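You operate a simulated robot arm through the tools that you are given. There is no shell and no other tool.

You are at the controls of a simulated robot arm. One attempt, no reset.

JOB
Fill the black-collar vial with water to its line and stand it in the long white rack.
Fine: dose knob on HIGH; white WATER key; well 3. Set down upright: what you pick out.

The check looks at the end state, three seconds after you hand in, the way a careful person would. Anything else that was tipped, shoved, dropped, spilled or broken makes it a failure.

ROBOT AND FRAMES
A 7-joint arm with a fingered hand, fixed in place. Base frame: the origin is at the foot of the arm, x ahead of it, y to its left, z up. Lengths are in cm, angles in degrees, forces in N, time in s.
Its first joint turns from -166.0 to 166.0 degrees. Payload 3.7 kg.
The tool frame sits at the grasp point between the pads (the TCP): z along the fingers, y along the line on which they close. The tips reach 2.5 cm beyond it. Largest opening 8.8 cm; the body of the gripper starts 2.9 cm behind the TCP. The gripper is a hand of 5 fingers: y runs from the thumb to the fingers, the wrist lies at [-1.3, -10.6, -17.4] in the tool frame, and closing takes about 1.5 s.
Orientation is that of the tool frame in the base frame, as [roll, pitch, yaw] about the fixed x, y, z axes, in that order (R = Rz(yaw) Ry(pitch) Rx(roll)). With the fingers straight down and the wrist toward the robot, the tool's x, y and z point along [0, 1, 0], [1, 0, 0] and [0, 0, -1] of the base frame.

CONTROLS
- The arm moves only by the tool drive_tool. Its argument "series" is a list of rows, each an object of numbers (a shift or turn left out is 0, a gripper value left out holds the last): "wx", "wy", "wz": the turn, a rotation vector about the tool's x, y, z in units of 5 degrees (1.0 is 5 degrees); "dx", "dy", "dz": the shift along the tool's x, y, z in units of 30 mm (1.0 is 30 mm); "claw": the finger opening in cm, from 0 to 8.8. In form: [{"wx": .., "wy": .., "wz": .., "dx": .., "dy": .., "dz": .., "claw": ..}, ...]. A call has 1 to 20 rows; each row shifts and turns the commanded pose from where the row before left it, along the tool's axes as they then stand. A call with a number of a shift or a turn outside -1 to 1 is refused whole. A row lasts 0.2 s, in which the tool goes at most 5 cm and 8.6 degrees; a call with a longer step from one row to the next is refused whole, and so is a gripper value outside its range. A pose out of reach is approached as far as the arm can. The call stops where the force on the tool passes 40 N (or 10 N more than at its start, if that is more) or the arm is blocked; 0.2 s more then pass. Each finger travels about 10.8 cm/s and halts on what it meets, pressing with about 28 N; the grip force reading is that of the motor and also rises with nothing between the fingers. The clock runs only during rows and for 0.2 s after the last one: add rows that do not move to give the fingers time. It gives the time, the measured TCP pose, the force on the tool (base axes), the opening and the grip force at its end, in the units of the frame above (readings bear some noise), with the torque about the TCP (base axes, N m) and any sound that the robot's microphone picked up.
- Cameras (640 x 400 px; columns grow to the right, rows downward): "scene" is fixed at [22.71, 49.35, 147.85]; the picture's right is [-0.72, -0.69, 0.00], its down [-0.50, 0.52, -0.69] and it looks along [0.48, -0.50, -0.73] (base axes); focal length 291 px, centre (320, 200). "wrist" rides on the gripper at [5.9, -7.9, -10.5] in the tool frame; the picture's right is [-0.73, 0.32, -0.61], its down [-0.62, -0.68, 0.38] and it looks along [-0.29, 0.66, 0.70] (tool axes); focal length 234 px, centre (320, 200). There is no depth. A picture from a camera that has moved, and an enlarged one, comes with that camera's place and axes in the base frame and with its lens. The place of the scene camera against the robot may be out by one fixed shift of up to 1.2 cm in any direction.
- capture(camera): a new picture of that camera. The clock stands still meanwhile.
- grasp_type(shape): the hand has 5 fingers and takes this shape, open, in about a second: jaw (thumb against the fingers, like two jaws); tri (thumb and two fingers); tip (a fingertip pinch); poke (one finger out to press); point (the index stretched); flat (the hand flat); cup (the hand cupped); fist (a fist). The gripper value then closes the fingers along that shape, each until it touches; the sizes above hold for jaw. It gives what a move gives, with no picture.
- zoom(camera, box): a new picture of the part [left, top, right, bottom] of that camera's present view, enlarged. The clock stands still meanwhile.
- finish_job(): hands the job in; it is judged then, once.

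Nothing tells you positions but the pictures and the camera data. Unless the task says otherwise, let go and move clear before handing in.

The tools are called after ">>>" as name(argument=value, ...) on one line, values as JSON. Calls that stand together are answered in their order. drive_tool: Moves the arm, as the interface text tells. Its arguments: {"type":"object","properties":{"series":{"type":"array","items":{"type":"object","properties":{"wx":{"type":"number"},"wy":{"type":"number"},"wz":{"type":"number"},"dx":{"type":"number"},"dy":{"type":"number"},"dz":{"type":"number"},"claw":{"type":"number"}}}}},"required":["series"]} The other tools are called the same way: grasp_type (shape) gives the hand a shape; capture (camera) takes a picture; zoom (camera, box) takes an enlarged picture of a part of a camera's view; finish_job () hands the job in.

At the start:

```text
time: 0.0
tool_pos: [44.68, 5.05, 120.09]
orientation: [180.0, 0.0, 90.0]
ft_force: [-0.4, -0.1, -0.2]
torque: [0.03, 0.01, 0.02]
grip_width: 8.75
finger_force: 0.0
shape: jaw
```

scene: 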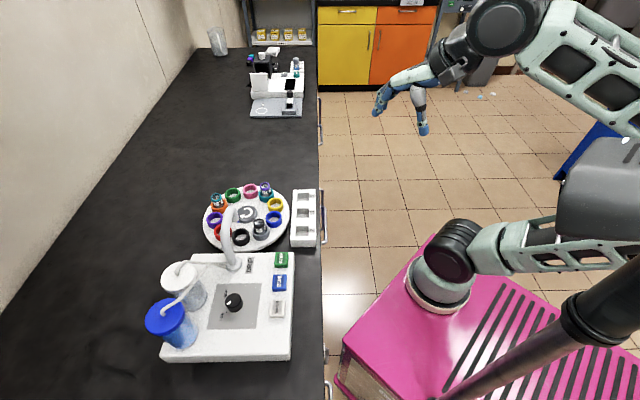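
wrist: 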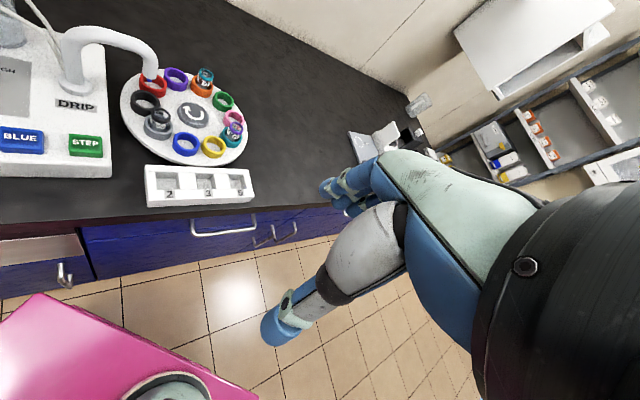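

I see a bench with a dispensing machine (knob, keys, a spout), a round carousel with coloured wells and vials, and a white rack beside it. I'll zoom in to read the labels before moving.

>>> zoom(camera="scene", box=[180, 170, 340, 270])

>>> zoom(camera="scene", box=[140, 240, 340, 370])

>>> zoom(camera="wrist", box=[0, 0, 260, 220])

>>> zoom(camera="scene", box=[190, 20, 340, 120])

```text
4.00 times, centred on (260, 220) of scene
camera zoom: at [22.71, 49.35, 147.85], right [-0.72, -0.69, 0.0], down [-0.5, 0.52, -0.69], along [0.48, -0.5, -0.73], focal length 1164 px, centre (560, 120)
```

zoom: 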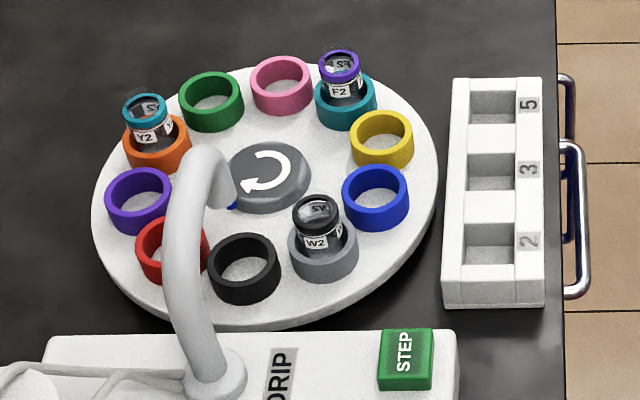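

```text
3.08 times, centred on (240, 305) of scene
camera zoom: at [22.71, 49.35, 147.85], right [-0.72, -0.69, 0.0], down [-0.5, 0.52, -0.69], along [0.48, -0.5, -0.73], focal length 895 px, centre (566, -123)
```

zoom: 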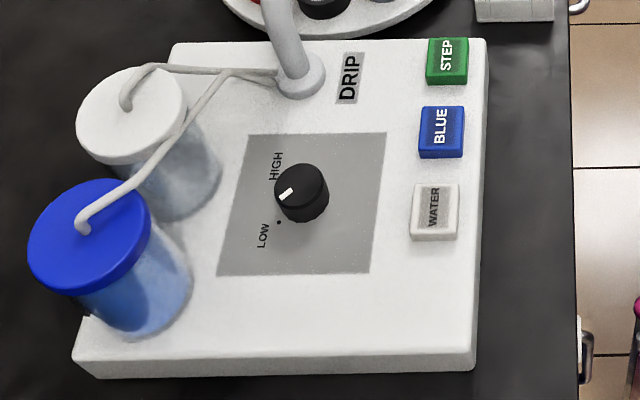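

```text
1.82 times, centred on (130, 110) of wrist
camera zoom: at [36.88, 10.95, 130.49], right [0.32, -0.73, 0.61], down [-0.68, -0.62, -0.38], along [0.66, -0.29, -0.7], focal length 426 px, centre (666, 364)
```

zoom: 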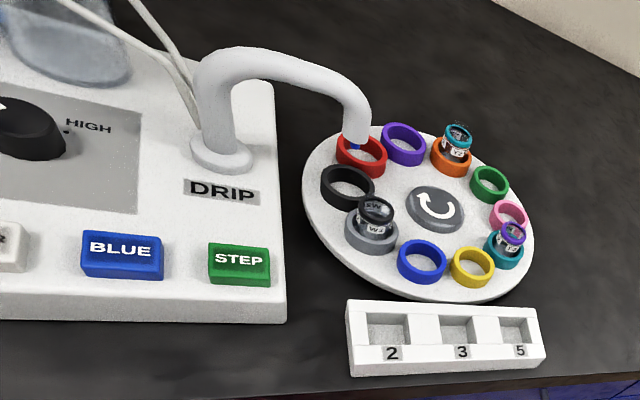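

```text
4.00 times, centred on (265, 70) of scene
camera zoom: at [22.71, 49.35, 147.85], right [-0.72, -0.69, 0.0], down [-0.5, 0.52, -0.69], along [0.48, -0.5, -0.73], focal length 1164 px, centre (540, 720)
```

zoom: 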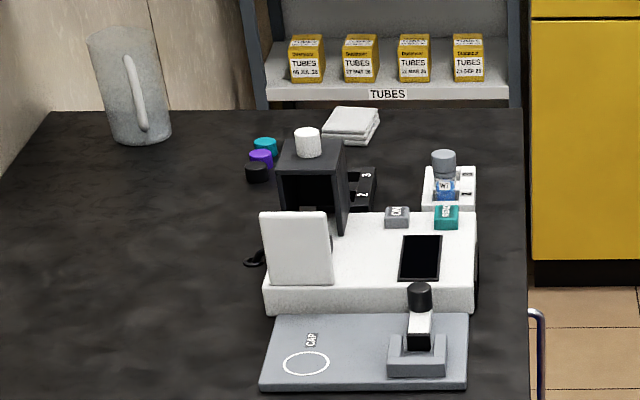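

The bench surface sits around z≈88–90. The black-collar vial W2 is in the grey cup on the carousel, and the nozzle looks to be over the red cup. I'll zoom in on the knob, the nozzle, the vial and the rack.

>>> zoom(camera="scene", box=[210, 280, 258, 310])

>>> zoom(camera="scene", box=[200, 200, 280, 250])

>>> zoom(camera="wrist", box=[115, 60, 260, 210])

>>> zoom(camera="scene", box=[240, 40, 310, 90])

```text
13.33 times, centred on (234, 295) of scene
camera zoom: at [22.71, 49.35, 147.85], right [-0.72, -0.69, 0.0], down [-0.5, 0.52, -0.69], along [0.48, -0.5, -0.73], focal length 3878 px, centre (1467, -1067)
```

zoom: 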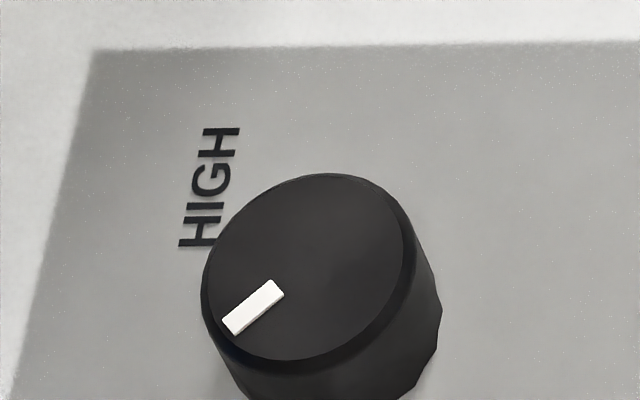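

```text
8.00 times, centred on (240, 225) of scene
camera zoom: at [22.71, 49.35, 147.85], right [-0.72, -0.69, 0.0], down [-0.5, 0.52, -0.69], along [0.48, -0.5, -0.73], focal length 2327 px, centre (960, 0)
```

zoom: 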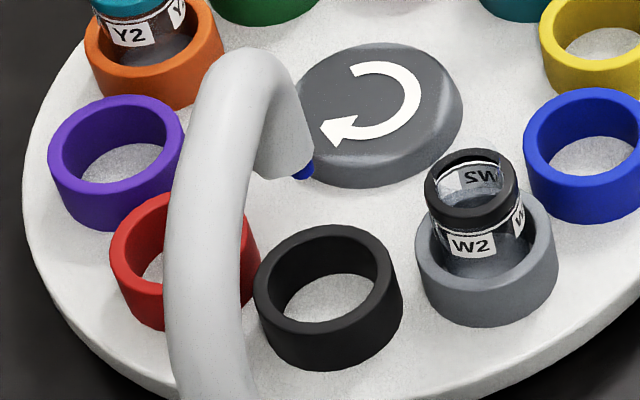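

```text
2.67 times, centred on (188, 135) of wrist
camera zoom: at [36.88, 10.95, 130.49], right [0.32, -0.73, 0.61], down [-0.68, -0.62, -0.38], along [0.66, -0.29, -0.7], focal length 624 px, centre (673, 373)
```

zoom: 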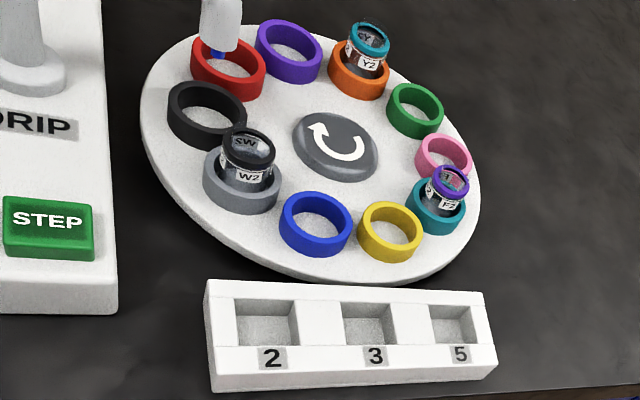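

```text
8.00 times, centred on (275, 65) of scene
camera zoom: at [22.71, 49.35, 147.85], right [-0.72, -0.69, 0.0], down [-0.5, 0.52, -0.69], along [0.48, -0.5, -0.73], focal length 2327 px, centre (680, 1280)
```

zoom: 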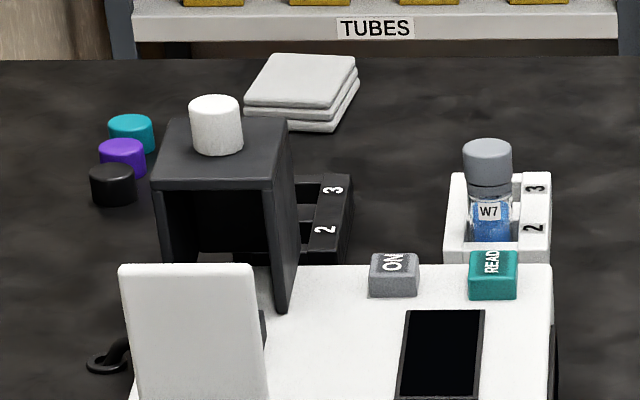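

The knob pointer is on LOW, so it needs about a 90° clockwise turn to HIGH. The nozzle triangulates to above the black cup, and the arrow is clockwise, so one STEP should bring W2 under it. I'll move high above the knob with the hand yawed to start the turn.

>>> drive_tool(series=[{"dx": 0.9, "dy": 0.15}, {"dx": 0.9, "dy": 0.15}, {"dx": 0.9, "dy": 0.15}, {"dx": 0.9, "dy": 0.15}, {"dx": 0.9, "dy": 0.15}, {"dx": 0.9, "dy": 0.15}, {"dx": 0.9, "dy": 0.15}, {"dx": 0.9, "dy": 0.15}, {"dx": 0.9, "dy": 0.15}, {"dx": 0.9, "dy": 0.15}, {"dx": 0.9, "dy": 0.15}, {"dx": 0.9, "dy": 0.15}, {"dx": 0.9, "dy": 0.15}, {"dx": 0.9, "dy": 0.15}])

>>> capture(camera="wrist")

>>> capture(camera="scene")

```text
time: 3.0
tool_pos: [51.27, 42.6, 120.35]
orientation: [-179.8, -0.4, 89.9]
ft_force: [0.0, 0.3, 0.3]
torque: [0.01, -0.02, -0.02]
grip_width: 8.75
finger_force: 0.0
shape: jaw
```

```text
taken
camera wrist: at [43.56, 48.33, 130.81], right [0.32, -0.73, 0.6], down [-0.68, -0.62, -0.38], along [0.65, -0.29, -0.7], focal length 234 px, centre (320, 200)
```

wrist: 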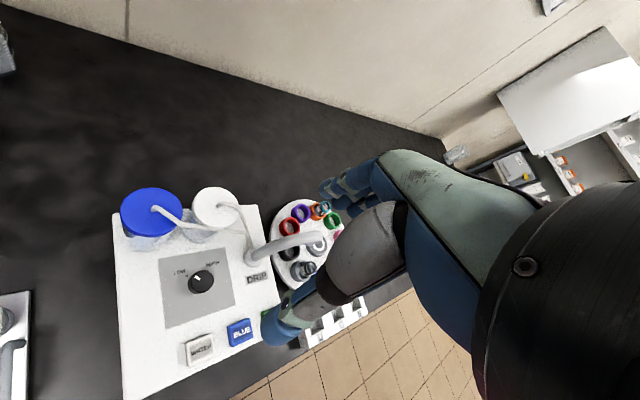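

```text
taken
```

scene: 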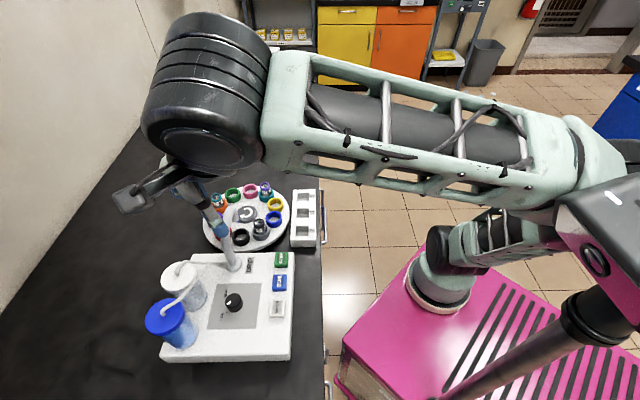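

The hand is above the machine. I'll zoom with the wrist camera to locate the knob and keys more precisely.

>>> zoom(camera="wrist", box=[150, 230, 290, 370])

>>> zoom(camera="wrist", box=[250, 180, 390, 360])

```text
2.86 times, centred on (220, 300) of wrist
camera zoom: at [43.56, 48.33, 130.81], right [0.32, -0.73, 0.6], down [-0.68, -0.62, -0.38], along [0.65, -0.29, -0.7], focal length 669 px, centre (606, -86)
```

zoom: 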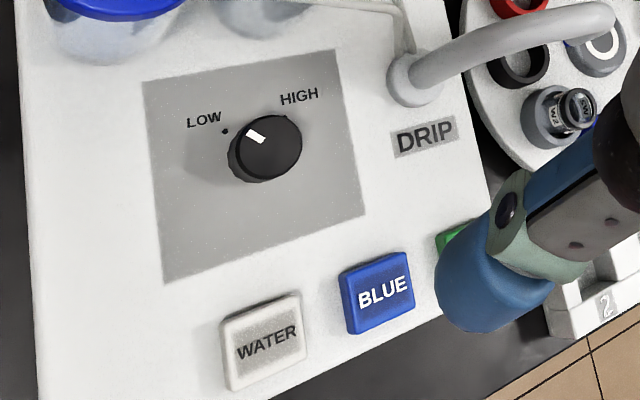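

```text
2.22 times, centred on (320, 270) of wrist
camera zoom: at [43.56, 48.33, 130.81], right [0.32, -0.73, 0.6], down [-0.68, -0.62, -0.38], along [0.65, -0.29, -0.7], focal length 520 px, centre (320, 44)
```

zoom: 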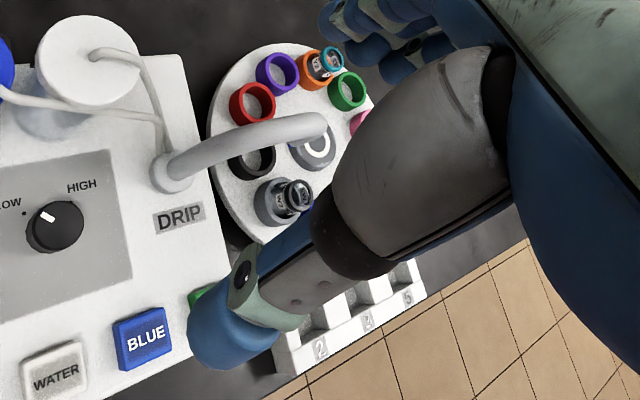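

From two wrist views BLUE is at about (49.4, 34.4, 90.7) and the knob at about (52.3, 43.5), with its top near z=92. Next I'll swing the hand to yaw 180 while high, narrow the opening and look again.

>>> drive_tool(series=[{"wz": -1, "claw": 5.2}, {"wz": -1}, {"wz": -1}, {"wz": -1}, {"wz": -1}, {"wz": -1}, {"wz": -1}, {"wz": -1}, {"wz": -1}, {"wz": -1}, {"wz": -1}, {"wz": -1}, {"wz": -1}, {"wz": -1}, {"wz": -1}, {"wz": -1}, {"wz": -1}, {"wz": -0.8}, {}])

>>> capture(camera="wrist")

>>> capture(camera="scene")

```text
time: 7.0
tool_pos: [51.0, 42.87, 119.97]
orientation: [180.0, 0.1, 179.0]
ft_force: [0.4, -0.3, -0.2]
torque: [-0.01, 0.0, -0.01]
grip_width: 5.25
finger_force: 0.2
shape: jaw
```

```text
taken
camera wrist: at [45.03, 35.03, 130.4], right [0.73, 0.31, 0.61], down [0.61, -0.69, -0.38], along [0.3, 0.65, -0.7], focal length 234 px, centre (320, 200)
```

wrist: 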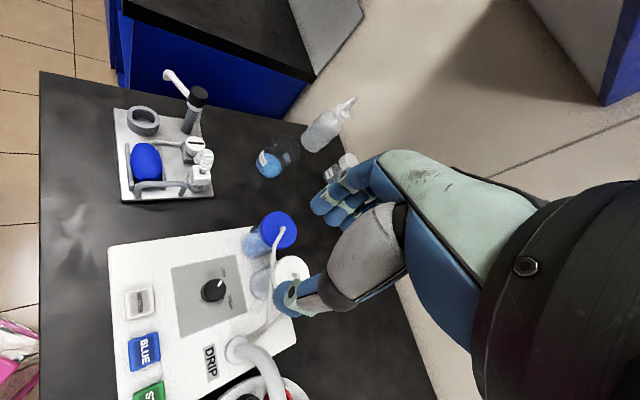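

```text
taken
```

scene: 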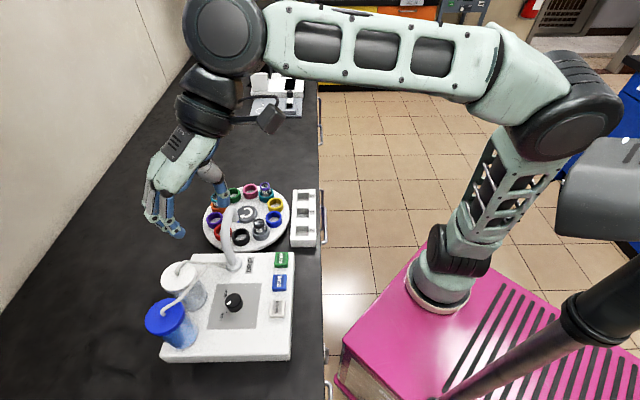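

>>> zoom(camera="wrist", box=[160, 240, 260, 340])

>>> zoom(camera="wrist", box=[240, 150, 420, 330])

>>> zoom(camera="wrist", box=[100, 270, 300, 400])

```text
4.00 times, centred on (210, 290) of wrist
camera zoom: at [45.03, 35.03, 130.4], right [0.73, 0.31, 0.61], down [0.61, -0.69, -0.38], along [0.3, 0.65, -0.7], focal length 937 px, centre (760, -160)
```

zoom: 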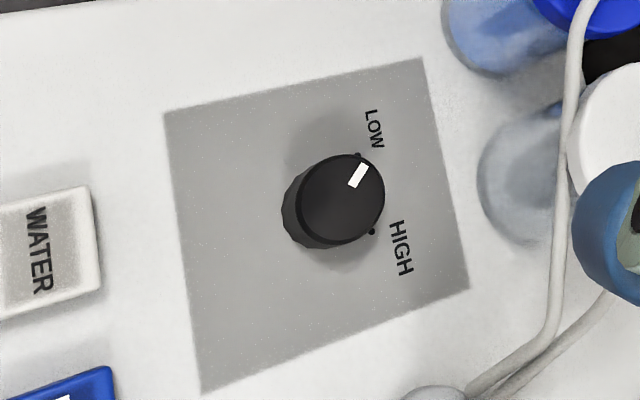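

```text
2.22 times, centred on (330, 240) of wrist
camera zoom: at [45.03, 35.03, 130.4], right [0.73, 0.31, 0.61], down [0.61, -0.69, -0.38], along [0.3, 0.65, -0.7], focal length 520 px, centre (298, 111)
```

zoom: 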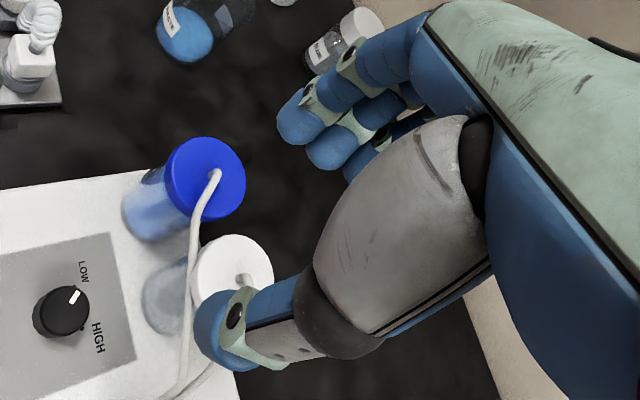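

```text
3.08 times, centred on (200, 335) of wrist
camera zoom: at [45.03, 35.03, 130.4], right [0.73, 0.31, 0.61], down [0.61, -0.69, -0.38], along [0.3, 0.65, -0.7], focal length 720 px, centre (689, -215)
```

zoom: 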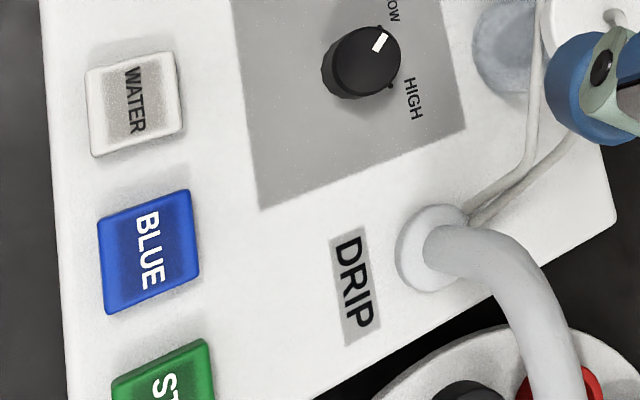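

The knob axis is at about (52.05, 43.6), its top at z≈92.8 and the panel at 90.25. The LOW dot lies toward +y and the HIGH dot toward +x. I'll come down to just above the knob and check clearances.

>>> drive_tool(series=[{"dx": -0.35, "dy": 0.25, "dz": 0.9}, {"dz": 0.9}, {"dz": 0.9}, {"dz": 0.9}, {"dz": 0.9}, {"dz": 0.9}, {"dz": 0.9}, {"dz": 0.9}, {}])

>>> capture(camera="wrist")

>>> zoom(camera="scene", box=[120, 200, 320, 370])

```text
time: 9.0
tool_pos: [52.27, 43.45, 98.51]
orientation: [180.0, 0.0, 179.0]
ft_force: [-0.2, -0.3, 0.0]
torque: [-0.02, 0.0, -0.02]
grip_width: 5.23
finger_force: 0.0
shape: jaw
```

```text
taken
camera wrist: at [46.32, 35.63, 108.86], right [0.73, 0.31, 0.61], down [0.61, -0.69, -0.38], along [0.3, 0.65, -0.7], focal length 234 px, centre (320, 200)
```

wrist: 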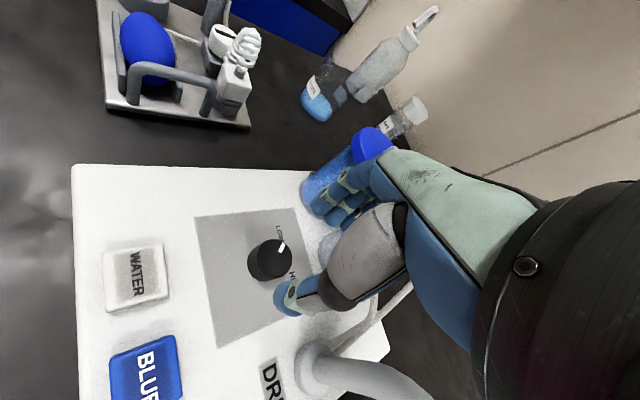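

```text
2.35 times, centred on (220, 285) of scene
camera zoom: at [22.71, 49.35, 147.85], right [-0.72, -0.69, 0.0], down [-0.5, 0.52, -0.69], along [0.48, -0.5, -0.73], focal length 684 px, centre (555, 0)
```

zoom: 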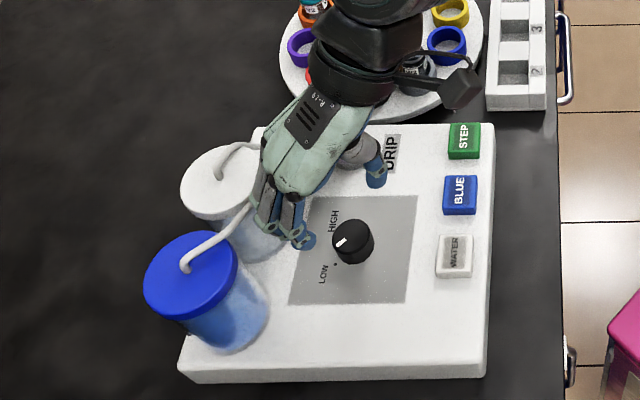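

>>> zoom(camera="wrist", box=[220, 200, 340, 320])

```text
3.33 times, centred on (280, 260) of wrist
camera zoom: at [46.32, 35.63, 108.86], right [0.73, 0.31, 0.61], down [0.61, -0.69, -0.38], along [0.3, 0.65, -0.7], focal length 781 px, centre (453, 0)
```

zoom: 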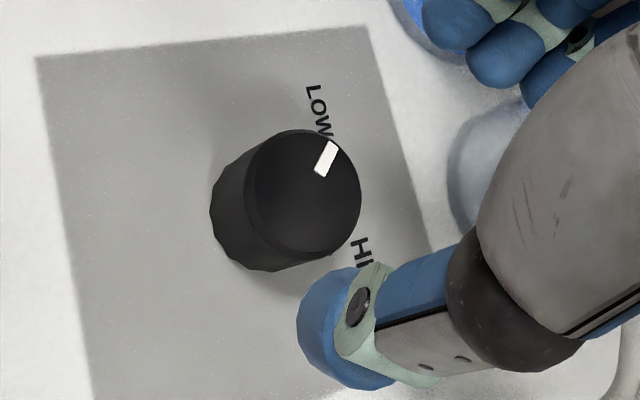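

The knob top now reads as (51.9, 43.4, ~92.5). I'll descend so the fingers straddle it.

>>> drive_tool(series=[{"dx": 0.12, "dz": 0.5}, {"dz": 0.5}, {"dz": 0.4}, {"dz": 0.3}, {}])

>>> zoom(camera="wrist", box=[200, 150, 420, 330])

>>> zoom(camera="scene", box=[120, 200, 320, 370])

```text
time: 10.2
tool_pos: [51.76, 43.56, 93.18]
orientation: [179.9, 0.0, 179.0]
ft_force: [0.3, -0.1, -0.4]
torque: [0.01, 0.01, 0.02]
grip_width: 5.26
finger_force: 0.0
shape: jaw
```

```text
2.22 times, centred on (310, 240) of wrist
camera zoom: at [45.75, 35.78, 103.67], right [0.73, 0.31, 0.61], down [0.61, -0.69, -0.38], along [0.3, 0.65, -0.7], focal length 520 px, centre (342, 111)
```

zoom: 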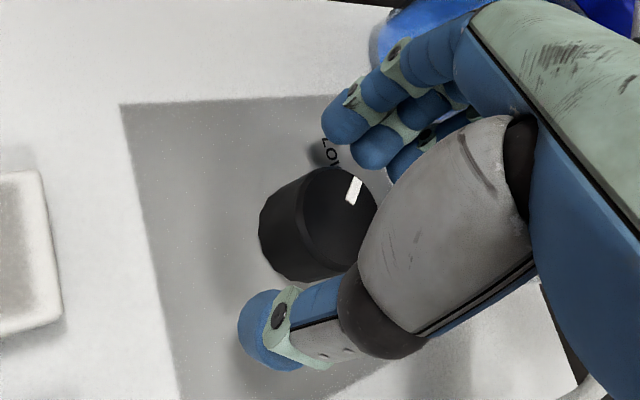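

```text
2.35 times, centred on (220, 285) of scene
camera zoom: at [22.71, 49.35, 147.85], right [-0.72, -0.69, 0.0], down [-0.5, 0.52, -0.69], along [0.48, -0.5, -0.73], focal length 684 px, centre (555, 0)
```

zoom: 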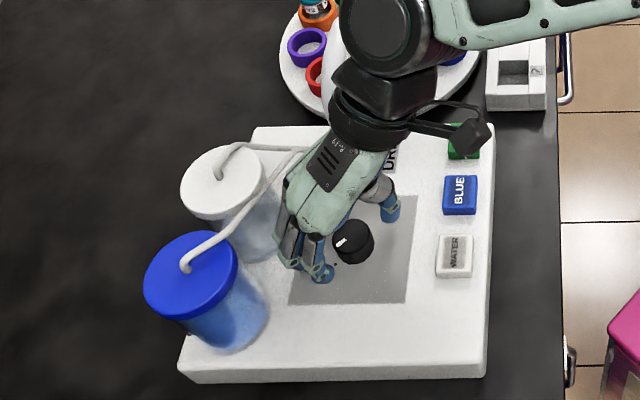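

The knob sits between the index finger and thumb with no contact. Closing on it now.

>>> drive_tool(series=[{"claw": 2.0}, {}, {}, {}, {}, {}, {}, {}])

>>> zoom(camera="wrist", box=[200, 150, 420, 330])

>>> zoom(camera="scene", box=[180, 230, 300, 330])

```text
time: 12.0
tool_pos: [51.73, 43.61, 93.23]
orientation: [-180.0, 0.0, 179.1]
ft_force: [-2.7, -5.4, -3.4]
torque: [-0.07, 0.01, 0.0]
grip_width: 2.3
finger_force: 28.4
shape: jaw
```

```text
2.22 times, centred on (310, 240) of wrist
camera zoom: at [45.76, 35.77, 103.69], right [0.73, 0.31, 0.61], down [0.61, -0.69, -0.38], along [0.3, 0.65, -0.7], focal length 520 px, centre (342, 111)
```

zoom: 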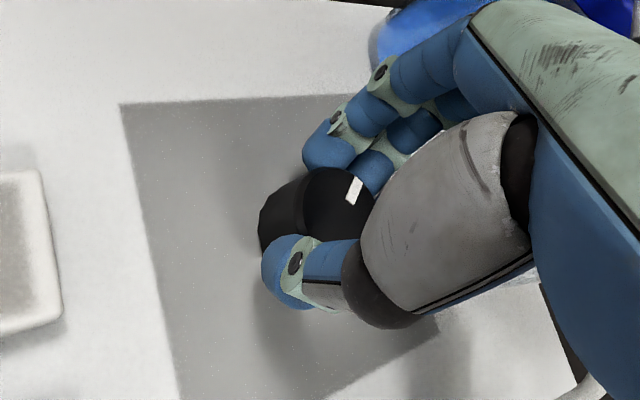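

```text
4.00 times, centred on (240, 280) of scene
camera zoom: at [22.71, 49.35, 147.85], right [-0.72, -0.69, 0.0], down [-0.5, 0.52, -0.69], along [0.48, -0.5, -0.73], focal length 1164 px, centre (640, -120)
```

zoom: 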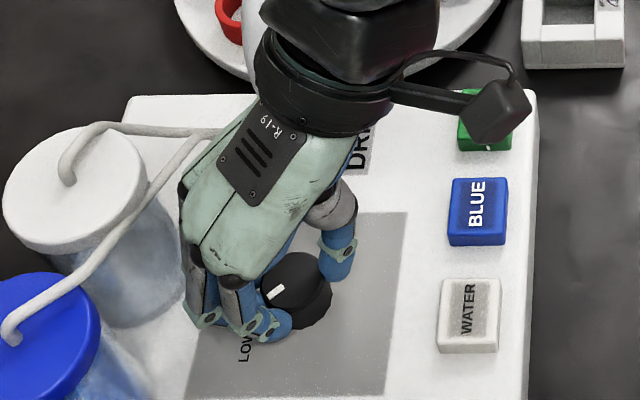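

Gripped with a 2.3 cm opening. I'll turn clockwise slowly and watch the force.

>>> drive_tool(series=[{"wz": 0.6}, {"wz": 0.6}, {"wz": 0.6}, {"wz": 0.6}, {"wz": 0.6}, {"wz": 0.6}, {"wz": 0.6}, {"wz": 0.6}, {"wz": 0.6}, {"wz": 0.6}, {"wz": 0.6}, {"wz": 0.6}, {"wz": 0.6}, {"wz": 0.6}, {"wz": 0.6}])

>>> zoom(camera="wrist", box=[200, 150, 420, 330])

>>> zoom(camera="scene", box=[120, 200, 320, 370])

```text
time: 15.2
tool_pos: [51.89, 43.48, 93.56]
orientation: [-179.8, -1.0, 133.9]
ft_force: [-5.2, 11.0, -24.4]
torque: [0.12, 0.0, 0.07]
grip_width: 2.15
finger_force: 27.6
shape: jaw
```

```text
2.22 times, centred on (310, 240) of wrist
camera zoom: at [42.33, 42.12, 104.07], right [0.74, -0.31, 0.59], down [-0.06, -0.92, -0.39], along [0.66, 0.25, -0.7], focal length 520 px, centre (342, 111)
```

zoom: 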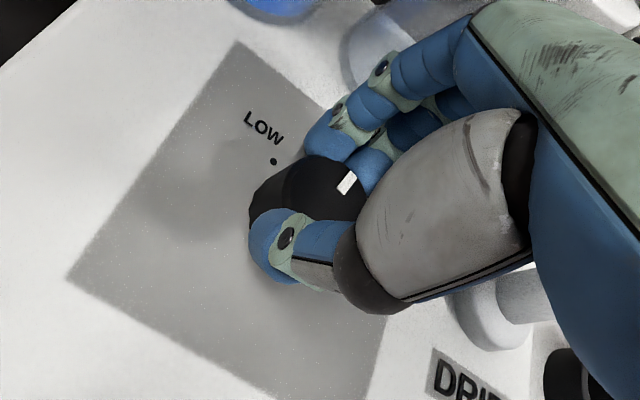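

```text
2.35 times, centred on (220, 285) of scene
camera zoom: at [22.71, 49.35, 147.85], right [-0.72, -0.69, 0.0], down [-0.5, 0.52, -0.69], along [0.48, -0.5, -0.73], focal length 684 px, centre (555, 0)
```

zoom: 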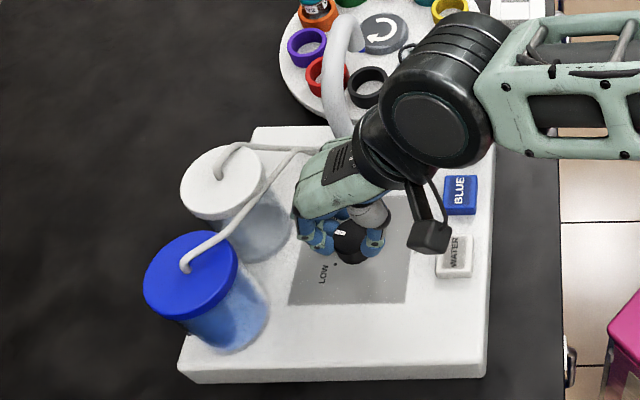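

The knob is turning with the hand, at about 45° now. There's some vertical load, so I'll lift the command by a few millimetres and continue the turn.

>>> drive_tool(series=[{"dz": -0.12}, {"wz": 0.6}, {"wz": 0.6}, {"wz": 0.6}, {"wz": 0.6}, {"wz": 0.6}, {"wz": 0.6}])

>>> zoom(camera="scene", box=[120, 200, 320, 370])

>>> zoom(camera="wrist", box=[200, 150, 420, 330])

```text
time: 16.8
tool_pos: [52.93, 42.22, 96.27]
orientation: [-177.3, -8.2, 116.6]
ft_force: [-0.4, -0.9, 0.1]
torque: [-0.02, 0.01, 0.03]
grip_width: 1.7
finger_force: 28.1
shape: jaw
stopped in row 7: the arm was blocked; the commanded pose is now the measured one
```

```text
2.35 times, centred on (220, 285) of scene
camera zoom: at [22.71, 49.35, 147.85], right [-0.72, -0.69, 0.0], down [-0.5, 0.52, -0.69], along [0.48, -0.5, -0.73], focal length 684 px, centre (555, 0)
```

zoom: 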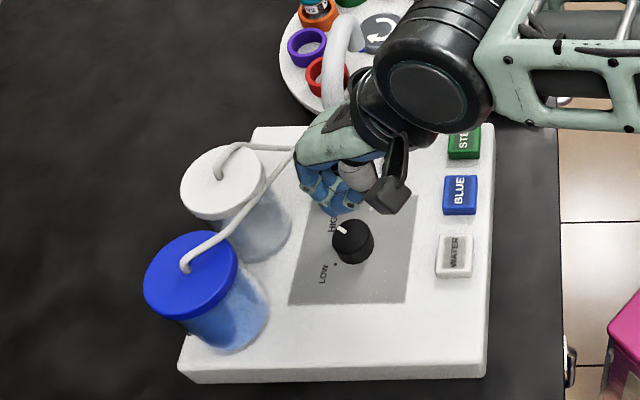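

```text
2.22 times, centred on (310, 240) of wrist
camera zoom: at [44.55, 42.71, 107.73], right [0.67, -0.56, 0.48], down [-0.37, -0.82, -0.44], along [0.64, 0.12, -0.76], focal length 520 px, centre (342, 111)
```

zoom: 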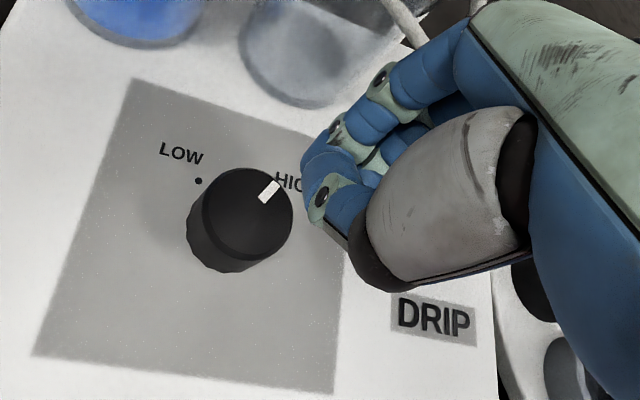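

The hand rode up and slipped off because that wrist angle can't be reached this low. The knob did turn, and its pointer is about 13° short of the HIGH dot. I'll lift, level the hand, go back toward yaw 170 and finish the last bit with a fresh grip.

>>> drive_tool(series=[{"dz": -0.7}, {"dz": -0.7}, {"dz": -0.7}, {"dz": -0.4, "claw": 5.2}, {"wx": -0.27, "wy": -0.82}, {"wx": -0.27, "wy": -0.82}, {"wz": -1}, {"wz": -1}, {"wz": -1}, {"wz": -1}, {"wz": -1}, {"wz": -1}, {"wz": -1}, {"wz": -1}, {"wz": -1}, {"wz": -1}, {"wz": -1}, {}])

>>> zoom(camera="wrist", box=[160, 180, 340, 330])

>>> zoom(camera="scene", box=[120, 200, 320, 370])

```text
time: 20.6
tool_pos: [53.56, 41.51, 103.47]
orientation: [-179.9, 0.2, 171.9]
ft_force: [0.3, 0.9, 0.9]
torque: [0.01, -0.01, -0.01]
grip_width: 5.15
finger_force: 0.0
shape: jaw
```

```text
2.67 times, centred on (250, 255) of wrist
camera zoom: at [46.78, 34.55, 113.98], right [0.76, 0.22, 0.61], down [0.52, -0.76, -0.38], along [0.38, 0.61, -0.7], focal length 624 px, centre (507, 53)
```

zoom: 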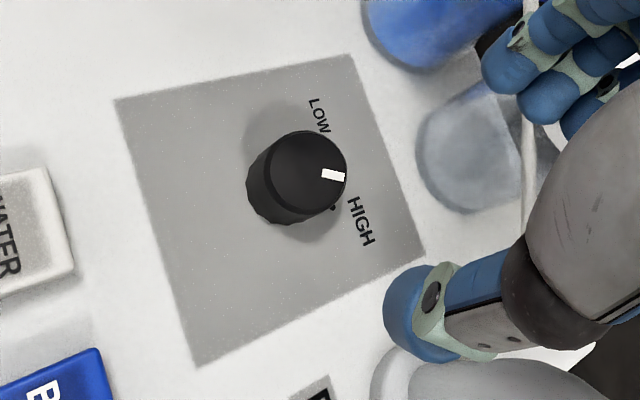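

```text
2.35 times, centred on (220, 285) of scene
camera zoom: at [22.71, 49.35, 147.85], right [-0.72, -0.69, 0.0], down [-0.5, 0.52, -0.69], along [0.48, -0.5, -0.73], focal length 684 px, centre (555, 0)
```

zoom: 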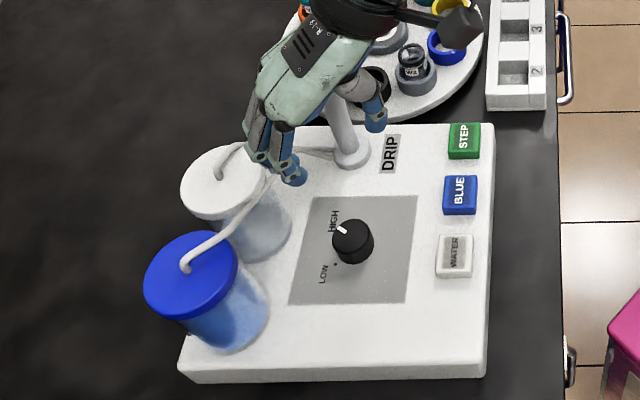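

>>> drive_tool(series=[{"dx": 0.31, "dy": 0.3}, {"dx": 0.31, "dy": 0.3}, {"dz": 0.7}, {"dz": 0.7}, {"dz": 0.7}, {"dz": 0.6}, {"dz": 0.4}, {"dz": 0.25}, {}])

>>> zoom(camera="wrist", box=[200, 150, 420, 330])

```text
time: 22.6
tool_pos: [51.9, 43.67, 93.43]
orientation: [-179.8, 0.2, 171.8]
ft_force: [-0.2, -0.8, -0.2]
torque: [0.02, -0.03, 0.01]
grip_width: 5.18
finger_force: 0.0
shape: jaw
```

```text
2.22 times, centred on (310, 240) of wrist
camera zoom: at [45.11, 36.73, 103.87], right [0.76, 0.22, 0.61], down [0.52, -0.76, -0.38], along [0.38, 0.61, -0.7], focal length 520 px, centre (342, 111)
```

zoom: 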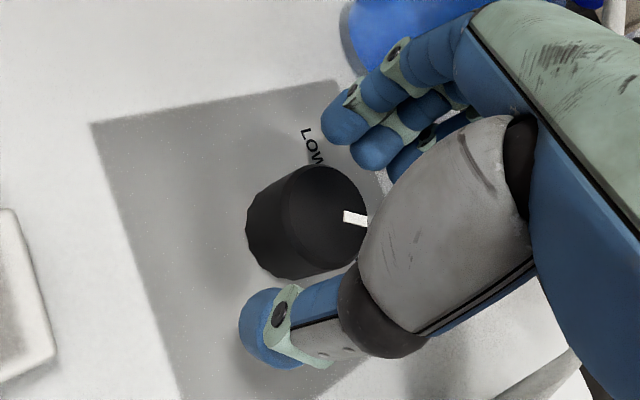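

>>> drive_tool(series=[{"claw": 2.0}, {}, {}, {}, {}, {}, {}, {"wz": 0.5}, {"wz": 0.5}, {"wz": 0.5}, {"wz": 0.5}, {"wz": 0.5}, {"wz": 0.5}, {"wz": 0.2}, {}])

>>> zoom(camera="wrist", box=[200, 150, 420, 330])

>>> zoom(camera="scene", box=[200, 270, 264, 310])

```text
time: 25.8
tool_pos: [52.07, 43.49, 93.49]
orientation: [-179.9, 0.2, 155.8]
ft_force: [-8.7, 5.5, -5.7]
torque: [0.12, 0.18, 0.1]
grip_width: 2.32
finger_force: 27.8
shape: jaw
```

```text
2.22 times, centred on (310, 240) of wrist
camera zoom: at [43.57, 38.76, 103.92], right [0.79, 0.0, 0.61], down [0.29, -0.88, -0.38], along [0.54, 0.48, -0.7], focal length 520 px, centre (342, 111)
```

zoom: 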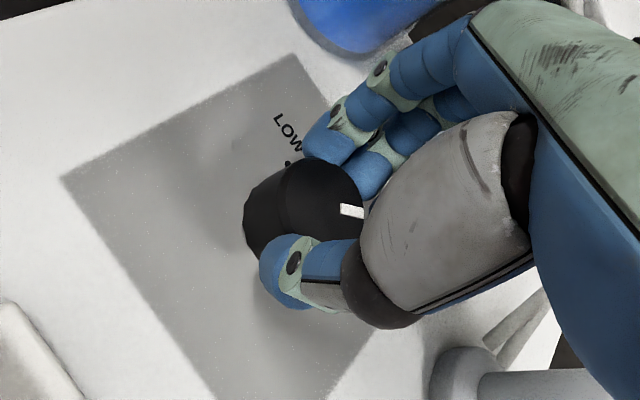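

```text
10.00 times, centred on (232, 290) of scene
camera zoom: at [22.71, 49.35, 147.85], right [-0.72, -0.69, 0.0], down [-0.5, 0.52, -0.69], along [0.48, -0.5, -0.73], focal length 2909 px, centre (1200, -700)
```

zoom: 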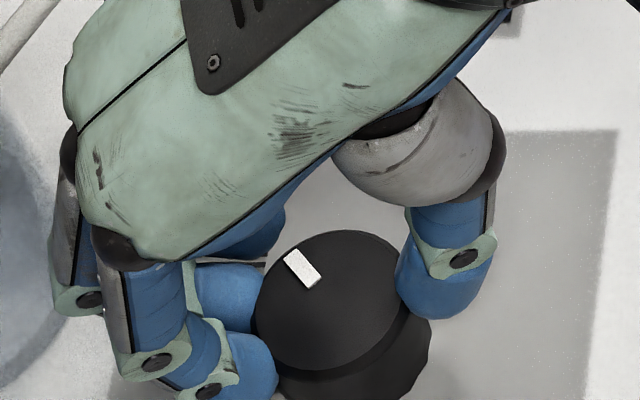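

The pointer now lines up with HIGH within a few degrees. Releasing and lifting, then verifying.

>>> drive_tool(series=[{"claw": 5.6}, {}, {}, {}, {}, {"dz": -0.5}, {"dz": -0.8}, {"dz": -0.9}, {"dz": -0.9}, {"dz": -0.9}, {"dz": -0.9}, {}])

>>> zoom(camera="wrist", box=[180, 200, 320, 320])

>>> zoom(camera="scene", box=[200, 270, 264, 310])

```text
time: 28.4
tool_pos: [52.2, 43.77, 108.2]
orientation: [-179.9, 0.2, 155.9]
ft_force: [-0.8, -1.3, 0.5]
torque: [-0.01, 0.01, 0.01]
grip_width: 5.57
finger_force: 0.0
shape: jaw
```

```text
3.33 times, centred on (250, 260) of wrist
camera zoom: at [43.7, 38.92, 118.64], right [0.79, 0.0, 0.61], down [0.29, -0.88, -0.38], along [0.54, 0.48, -0.7], focal length 781 px, centre (553, 0)
```

zoom: 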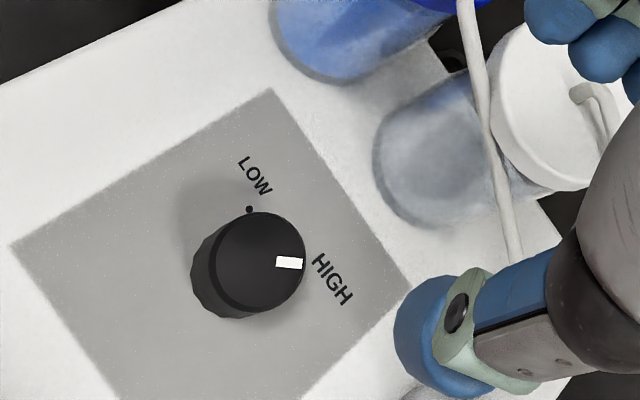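

```text
10.00 times, centred on (232, 290) of scene
camera zoom: at [22.71, 49.35, 147.85], right [-0.72, -0.69, 0.0], down [-0.5, 0.52, -0.69], along [0.48, -0.5, -0.73], focal length 2909 px, centre (1200, -700)
```

zoom: 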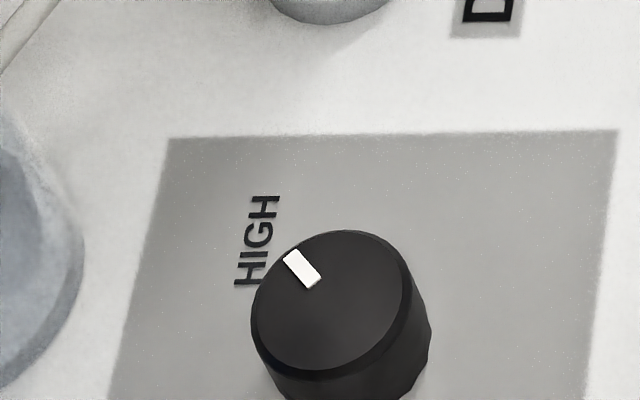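

The knob is on HIGH. Next I'll back off over the keys and switch the hand to the poke shape.

>>> drive_tool(series=[{"dx": -0.09, "dy": -0.85, "dz": -0.3}, {"dx": -0.09, "dy": -0.85, "dz": -0.3}, {"dx": -0.09, "dy": -0.85, "dz": -0.3}, {"dx": -0.09, "dy": -0.85, "dz": -0.3}, {}])

>>> grasp_type(shape="poke")

>>> capture(camera="wrist")

>>> zoom(camera="scene", box=[160, 180, 360, 340])

```text
time: 29.6
tool_pos: [49.08, 33.76, 111.87]
orientation: [-179.9, 0.1, 155.8]
ft_force: [0.0, 0.2, -0.1]
torque: [0.01, 0.0, -0.03]
grip_width: 5.55
finger_force: 0.0
shape: jaw
```

```text
time: 30.5
tool_pos: [49.08, 33.7, 111.88]
orientation: [-179.9, 0.2, 155.7]
ft_force: [0.3, 0.0, 0.4]
torque: [0.02, 0.0, 0.0]
grip_width: 0.0
finger_force: 0.0
shape: poke
```

```text
taken
camera wrist: at [40.55, 28.99, 122.23], right [0.79, 0.0, 0.61], down [0.29, -0.88, -0.38], along [0.54, 0.48, -0.7], focal length 234 px, centre (320, 200)
```

wrist: 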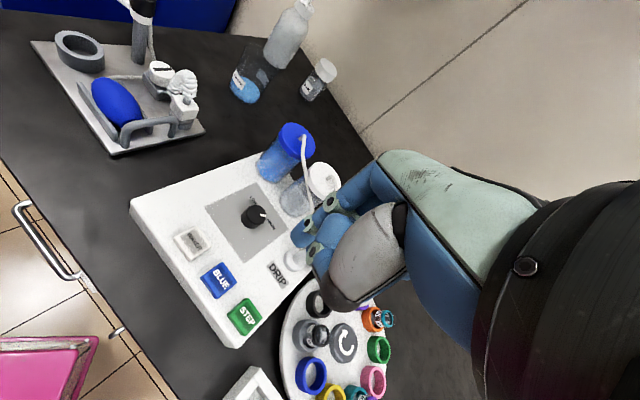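

```text
2.50 times, centred on (260, 260) of scene
camera zoom: at [22.71, 49.35, 147.85], right [-0.72, -0.69, 0.0], down [-0.5, 0.52, -0.69], along [0.48, -0.5, -0.73], focal length 727 px, centre (470, 50)
```

zoom: 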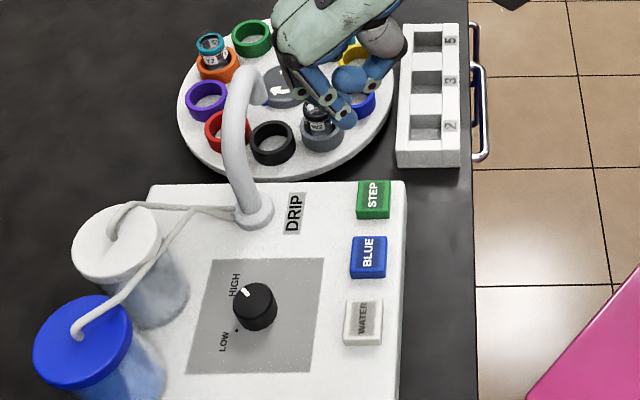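

>>> zoom(camera="wrist", box=[250, 160, 430, 310])

>>> zoom(camera="scene", box=[260, 170, 340, 240])

>>> zoom(camera="wrist", box=[130, 200, 330, 350])

```text
2.67 times, centred on (340, 235) of wrist
camera zoom: at [40.55, 28.99, 122.23], right [0.79, 0.0, 0.61], down [0.29, -0.88, -0.38], along [0.54, 0.48, -0.7], focal length 624 px, centre (267, 107)
```

zoom: 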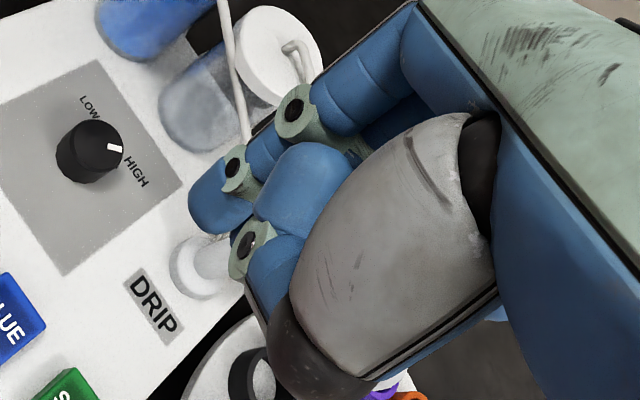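

```text
5.71 times, centred on (300, 205) of scene
camera zoom: at [22.71, 49.35, 147.85], right [-0.72, -0.69, 0.0], down [-0.5, 0.52, -0.69], along [0.48, -0.5, -0.73], focal length 1662 px, centre (434, 171)
```

zoom: 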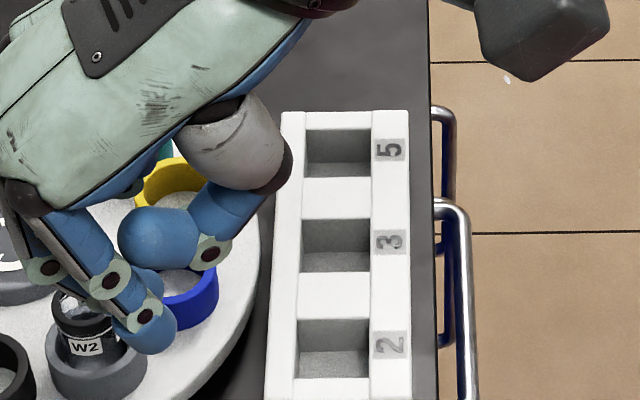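

```text
2.67 times, centred on (230, 275) of wrist
camera zoom: at [40.55, 28.99, 122.23], right [0.79, 0.0, 0.61], down [0.29, -0.88, -0.38], along [0.54, 0.48, -0.7], focal length 624 px, centre (560, 0)
```

zoom: 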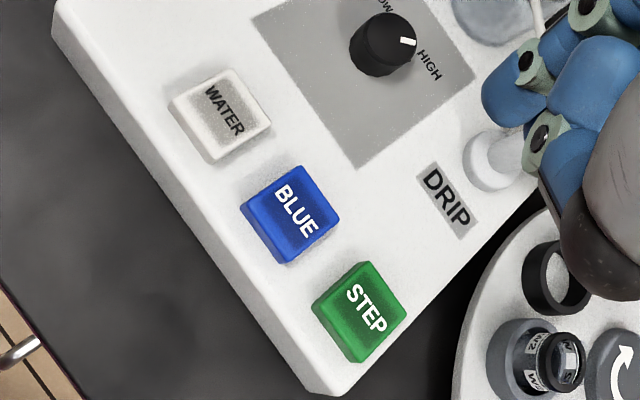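

In poke shape the fingertip sits near tool (0.8, 0.3, 2.5). The keys are STEP ≈ (52.9, 30.6), BLUE ≈ (48.9, 34.5) and WATER ≈ (45.0, 38.4), with tops at z≈90.8. I'll move over STEP.

>>> drive_tool(series=[{"dx": -0.93, "dy": -0.26}, {"dx": -0.92, "dy": -0.26}, {"dz": 0.9}, {"dz": 0.9}, {"dz": 0.9}, {"dz": 0.9}, {"dz": 0.9}, {"dz": 0.6}, {}])

>>> capture(camera="wrist")

>>> zoom(camera="scene", box=[200, 200, 320, 300])

```text
time: 32.5
tool_pos: [53.37, 29.99, 96.65]
orientation: [-179.9, 0.3, 155.8]
ft_force: [0.4, 0.7, 1.1]
torque: [0.04, -0.01, 0.03]
grip_width: 0.0
finger_force: 0.0
shape: poke
```

```text
taken
camera wrist: at [44.86, 25.22, 107.0], right [0.79, 0.0, 0.61], down [0.29, -0.88, -0.38], along [0.54, 0.48, -0.7], focal length 234 px, centre (320, 200)
```

wrist: 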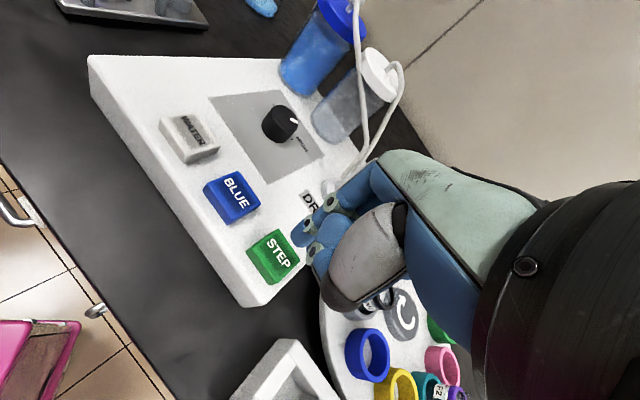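

```text
4.00 times, centred on (260, 250) of scene
camera zoom: at [22.71, 49.35, 147.85], right [-0.72, -0.69, 0.0], down [-0.5, 0.52, -0.69], along [0.48, -0.5, -0.73], focal length 1164 px, centre (560, 0)
```

zoom: 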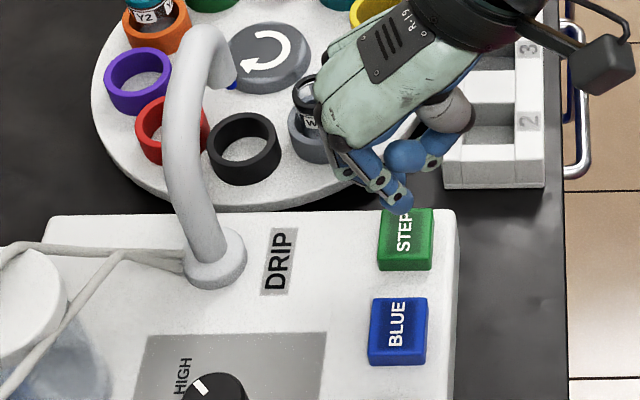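

>>> zoom(camera="wrist", box=[230, 170, 390, 320])

```text
2.67 times, centred on (310, 245) of wrist
camera zoom: at [44.86, 25.22, 107.0], right [0.79, 0.0, 0.61], down [0.29, -0.88, -0.38], along [0.54, 0.48, -0.7], focal length 624 px, centre (347, 80)
```

zoom: 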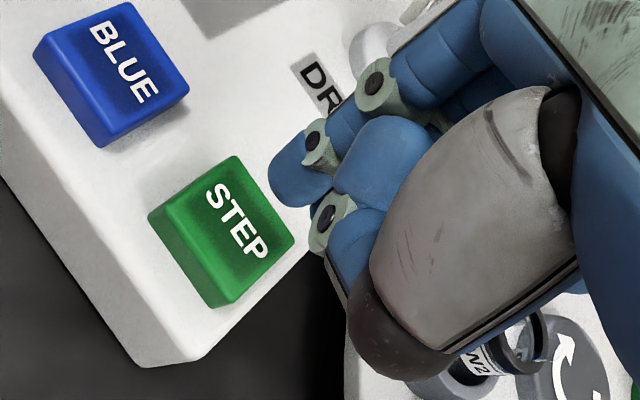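

>>> drive_tool(series=[{"dx": -0.04, "dy": -0.09, "dz": 0.4}, {"dz": 0.4}, {"dz": 0.2}, {"dz": 0.1}, {"dz": 0.07}])

>>> zoom(camera="scene", box=[200, 200, 320, 300])

```text
time: 33.7
tool_pos: [53.33, 29.77, 93.0]
orientation: [-179.9, 0.2, 155.8]
ft_force: [-1.0, 0.6, 3.1]
torque: [0.03, -0.02, 0.03]
grip_width: 0.0
finger_force: 0.0
shape: poke
heard: click
```

```text
4.00 times, centred on (260, 250) of scene
camera zoom: at [22.71, 49.35, 147.85], right [-0.72, -0.69, 0.0], down [-0.5, 0.52, -0.69], along [0.48, -0.5, -0.73], focal length 1164 px, centre (560, 0)
```

zoom: 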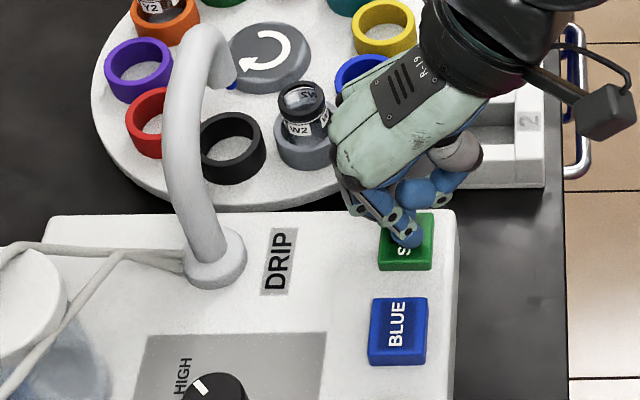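

Click heard, and the carousel is turning clockwise. I'll release the key and wait.

>>> drive_tool(series=[{"dz": -0.5}, {"dz": -0.8}, {"dz": -0.8}, {}, {}, {}, {}, {}, {}, {}])

>>> zoom(camera="scene", box=[190, 170, 310, 270])

>>> capture(camera="wrist")

```text
time: 35.9
tool_pos: [53.43, 29.62, 99.19]
orientation: [-179.8, 0.2, 155.8]
ft_force: [0.2, 0.2, -0.1]
torque: [0.04, 0.01, -0.01]
grip_width: 0.0
finger_force: 0.1
shape: poke
```

```text
4.00 times, centred on (250, 220) of scene
camera zoom: at [22.71, 49.35, 147.85], right [-0.72, -0.69, 0.0], down [-0.5, 0.52, -0.69], along [0.48, -0.5, -0.73], focal length 1164 px, centre (600, 120)
```

zoom: 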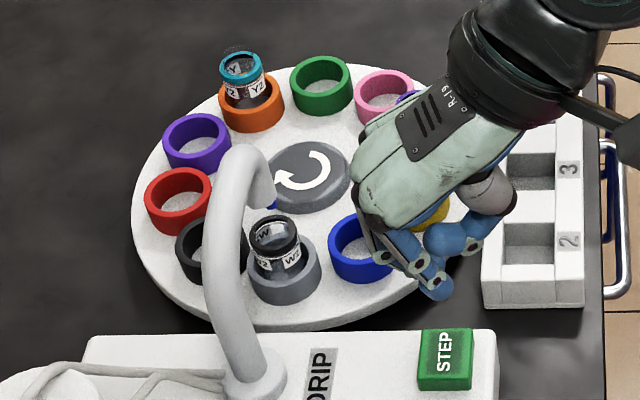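

```text
taken
camera wrist: at [45.02, 24.78, 109.58], right [0.79, 0.0, 0.61], down [0.29, -0.88, -0.38], along [0.54, 0.48, -0.7], focal length 234 px, centre (320, 200)
```

wrist: 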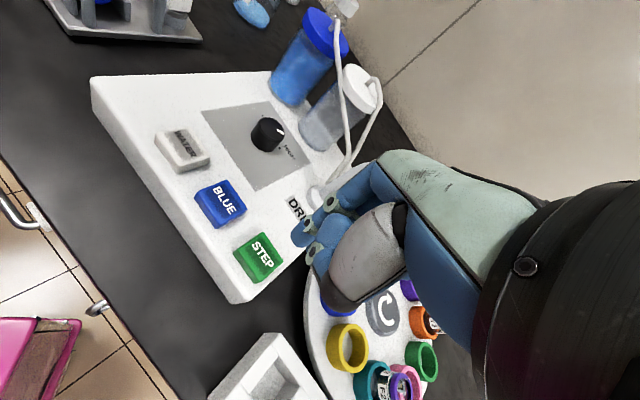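

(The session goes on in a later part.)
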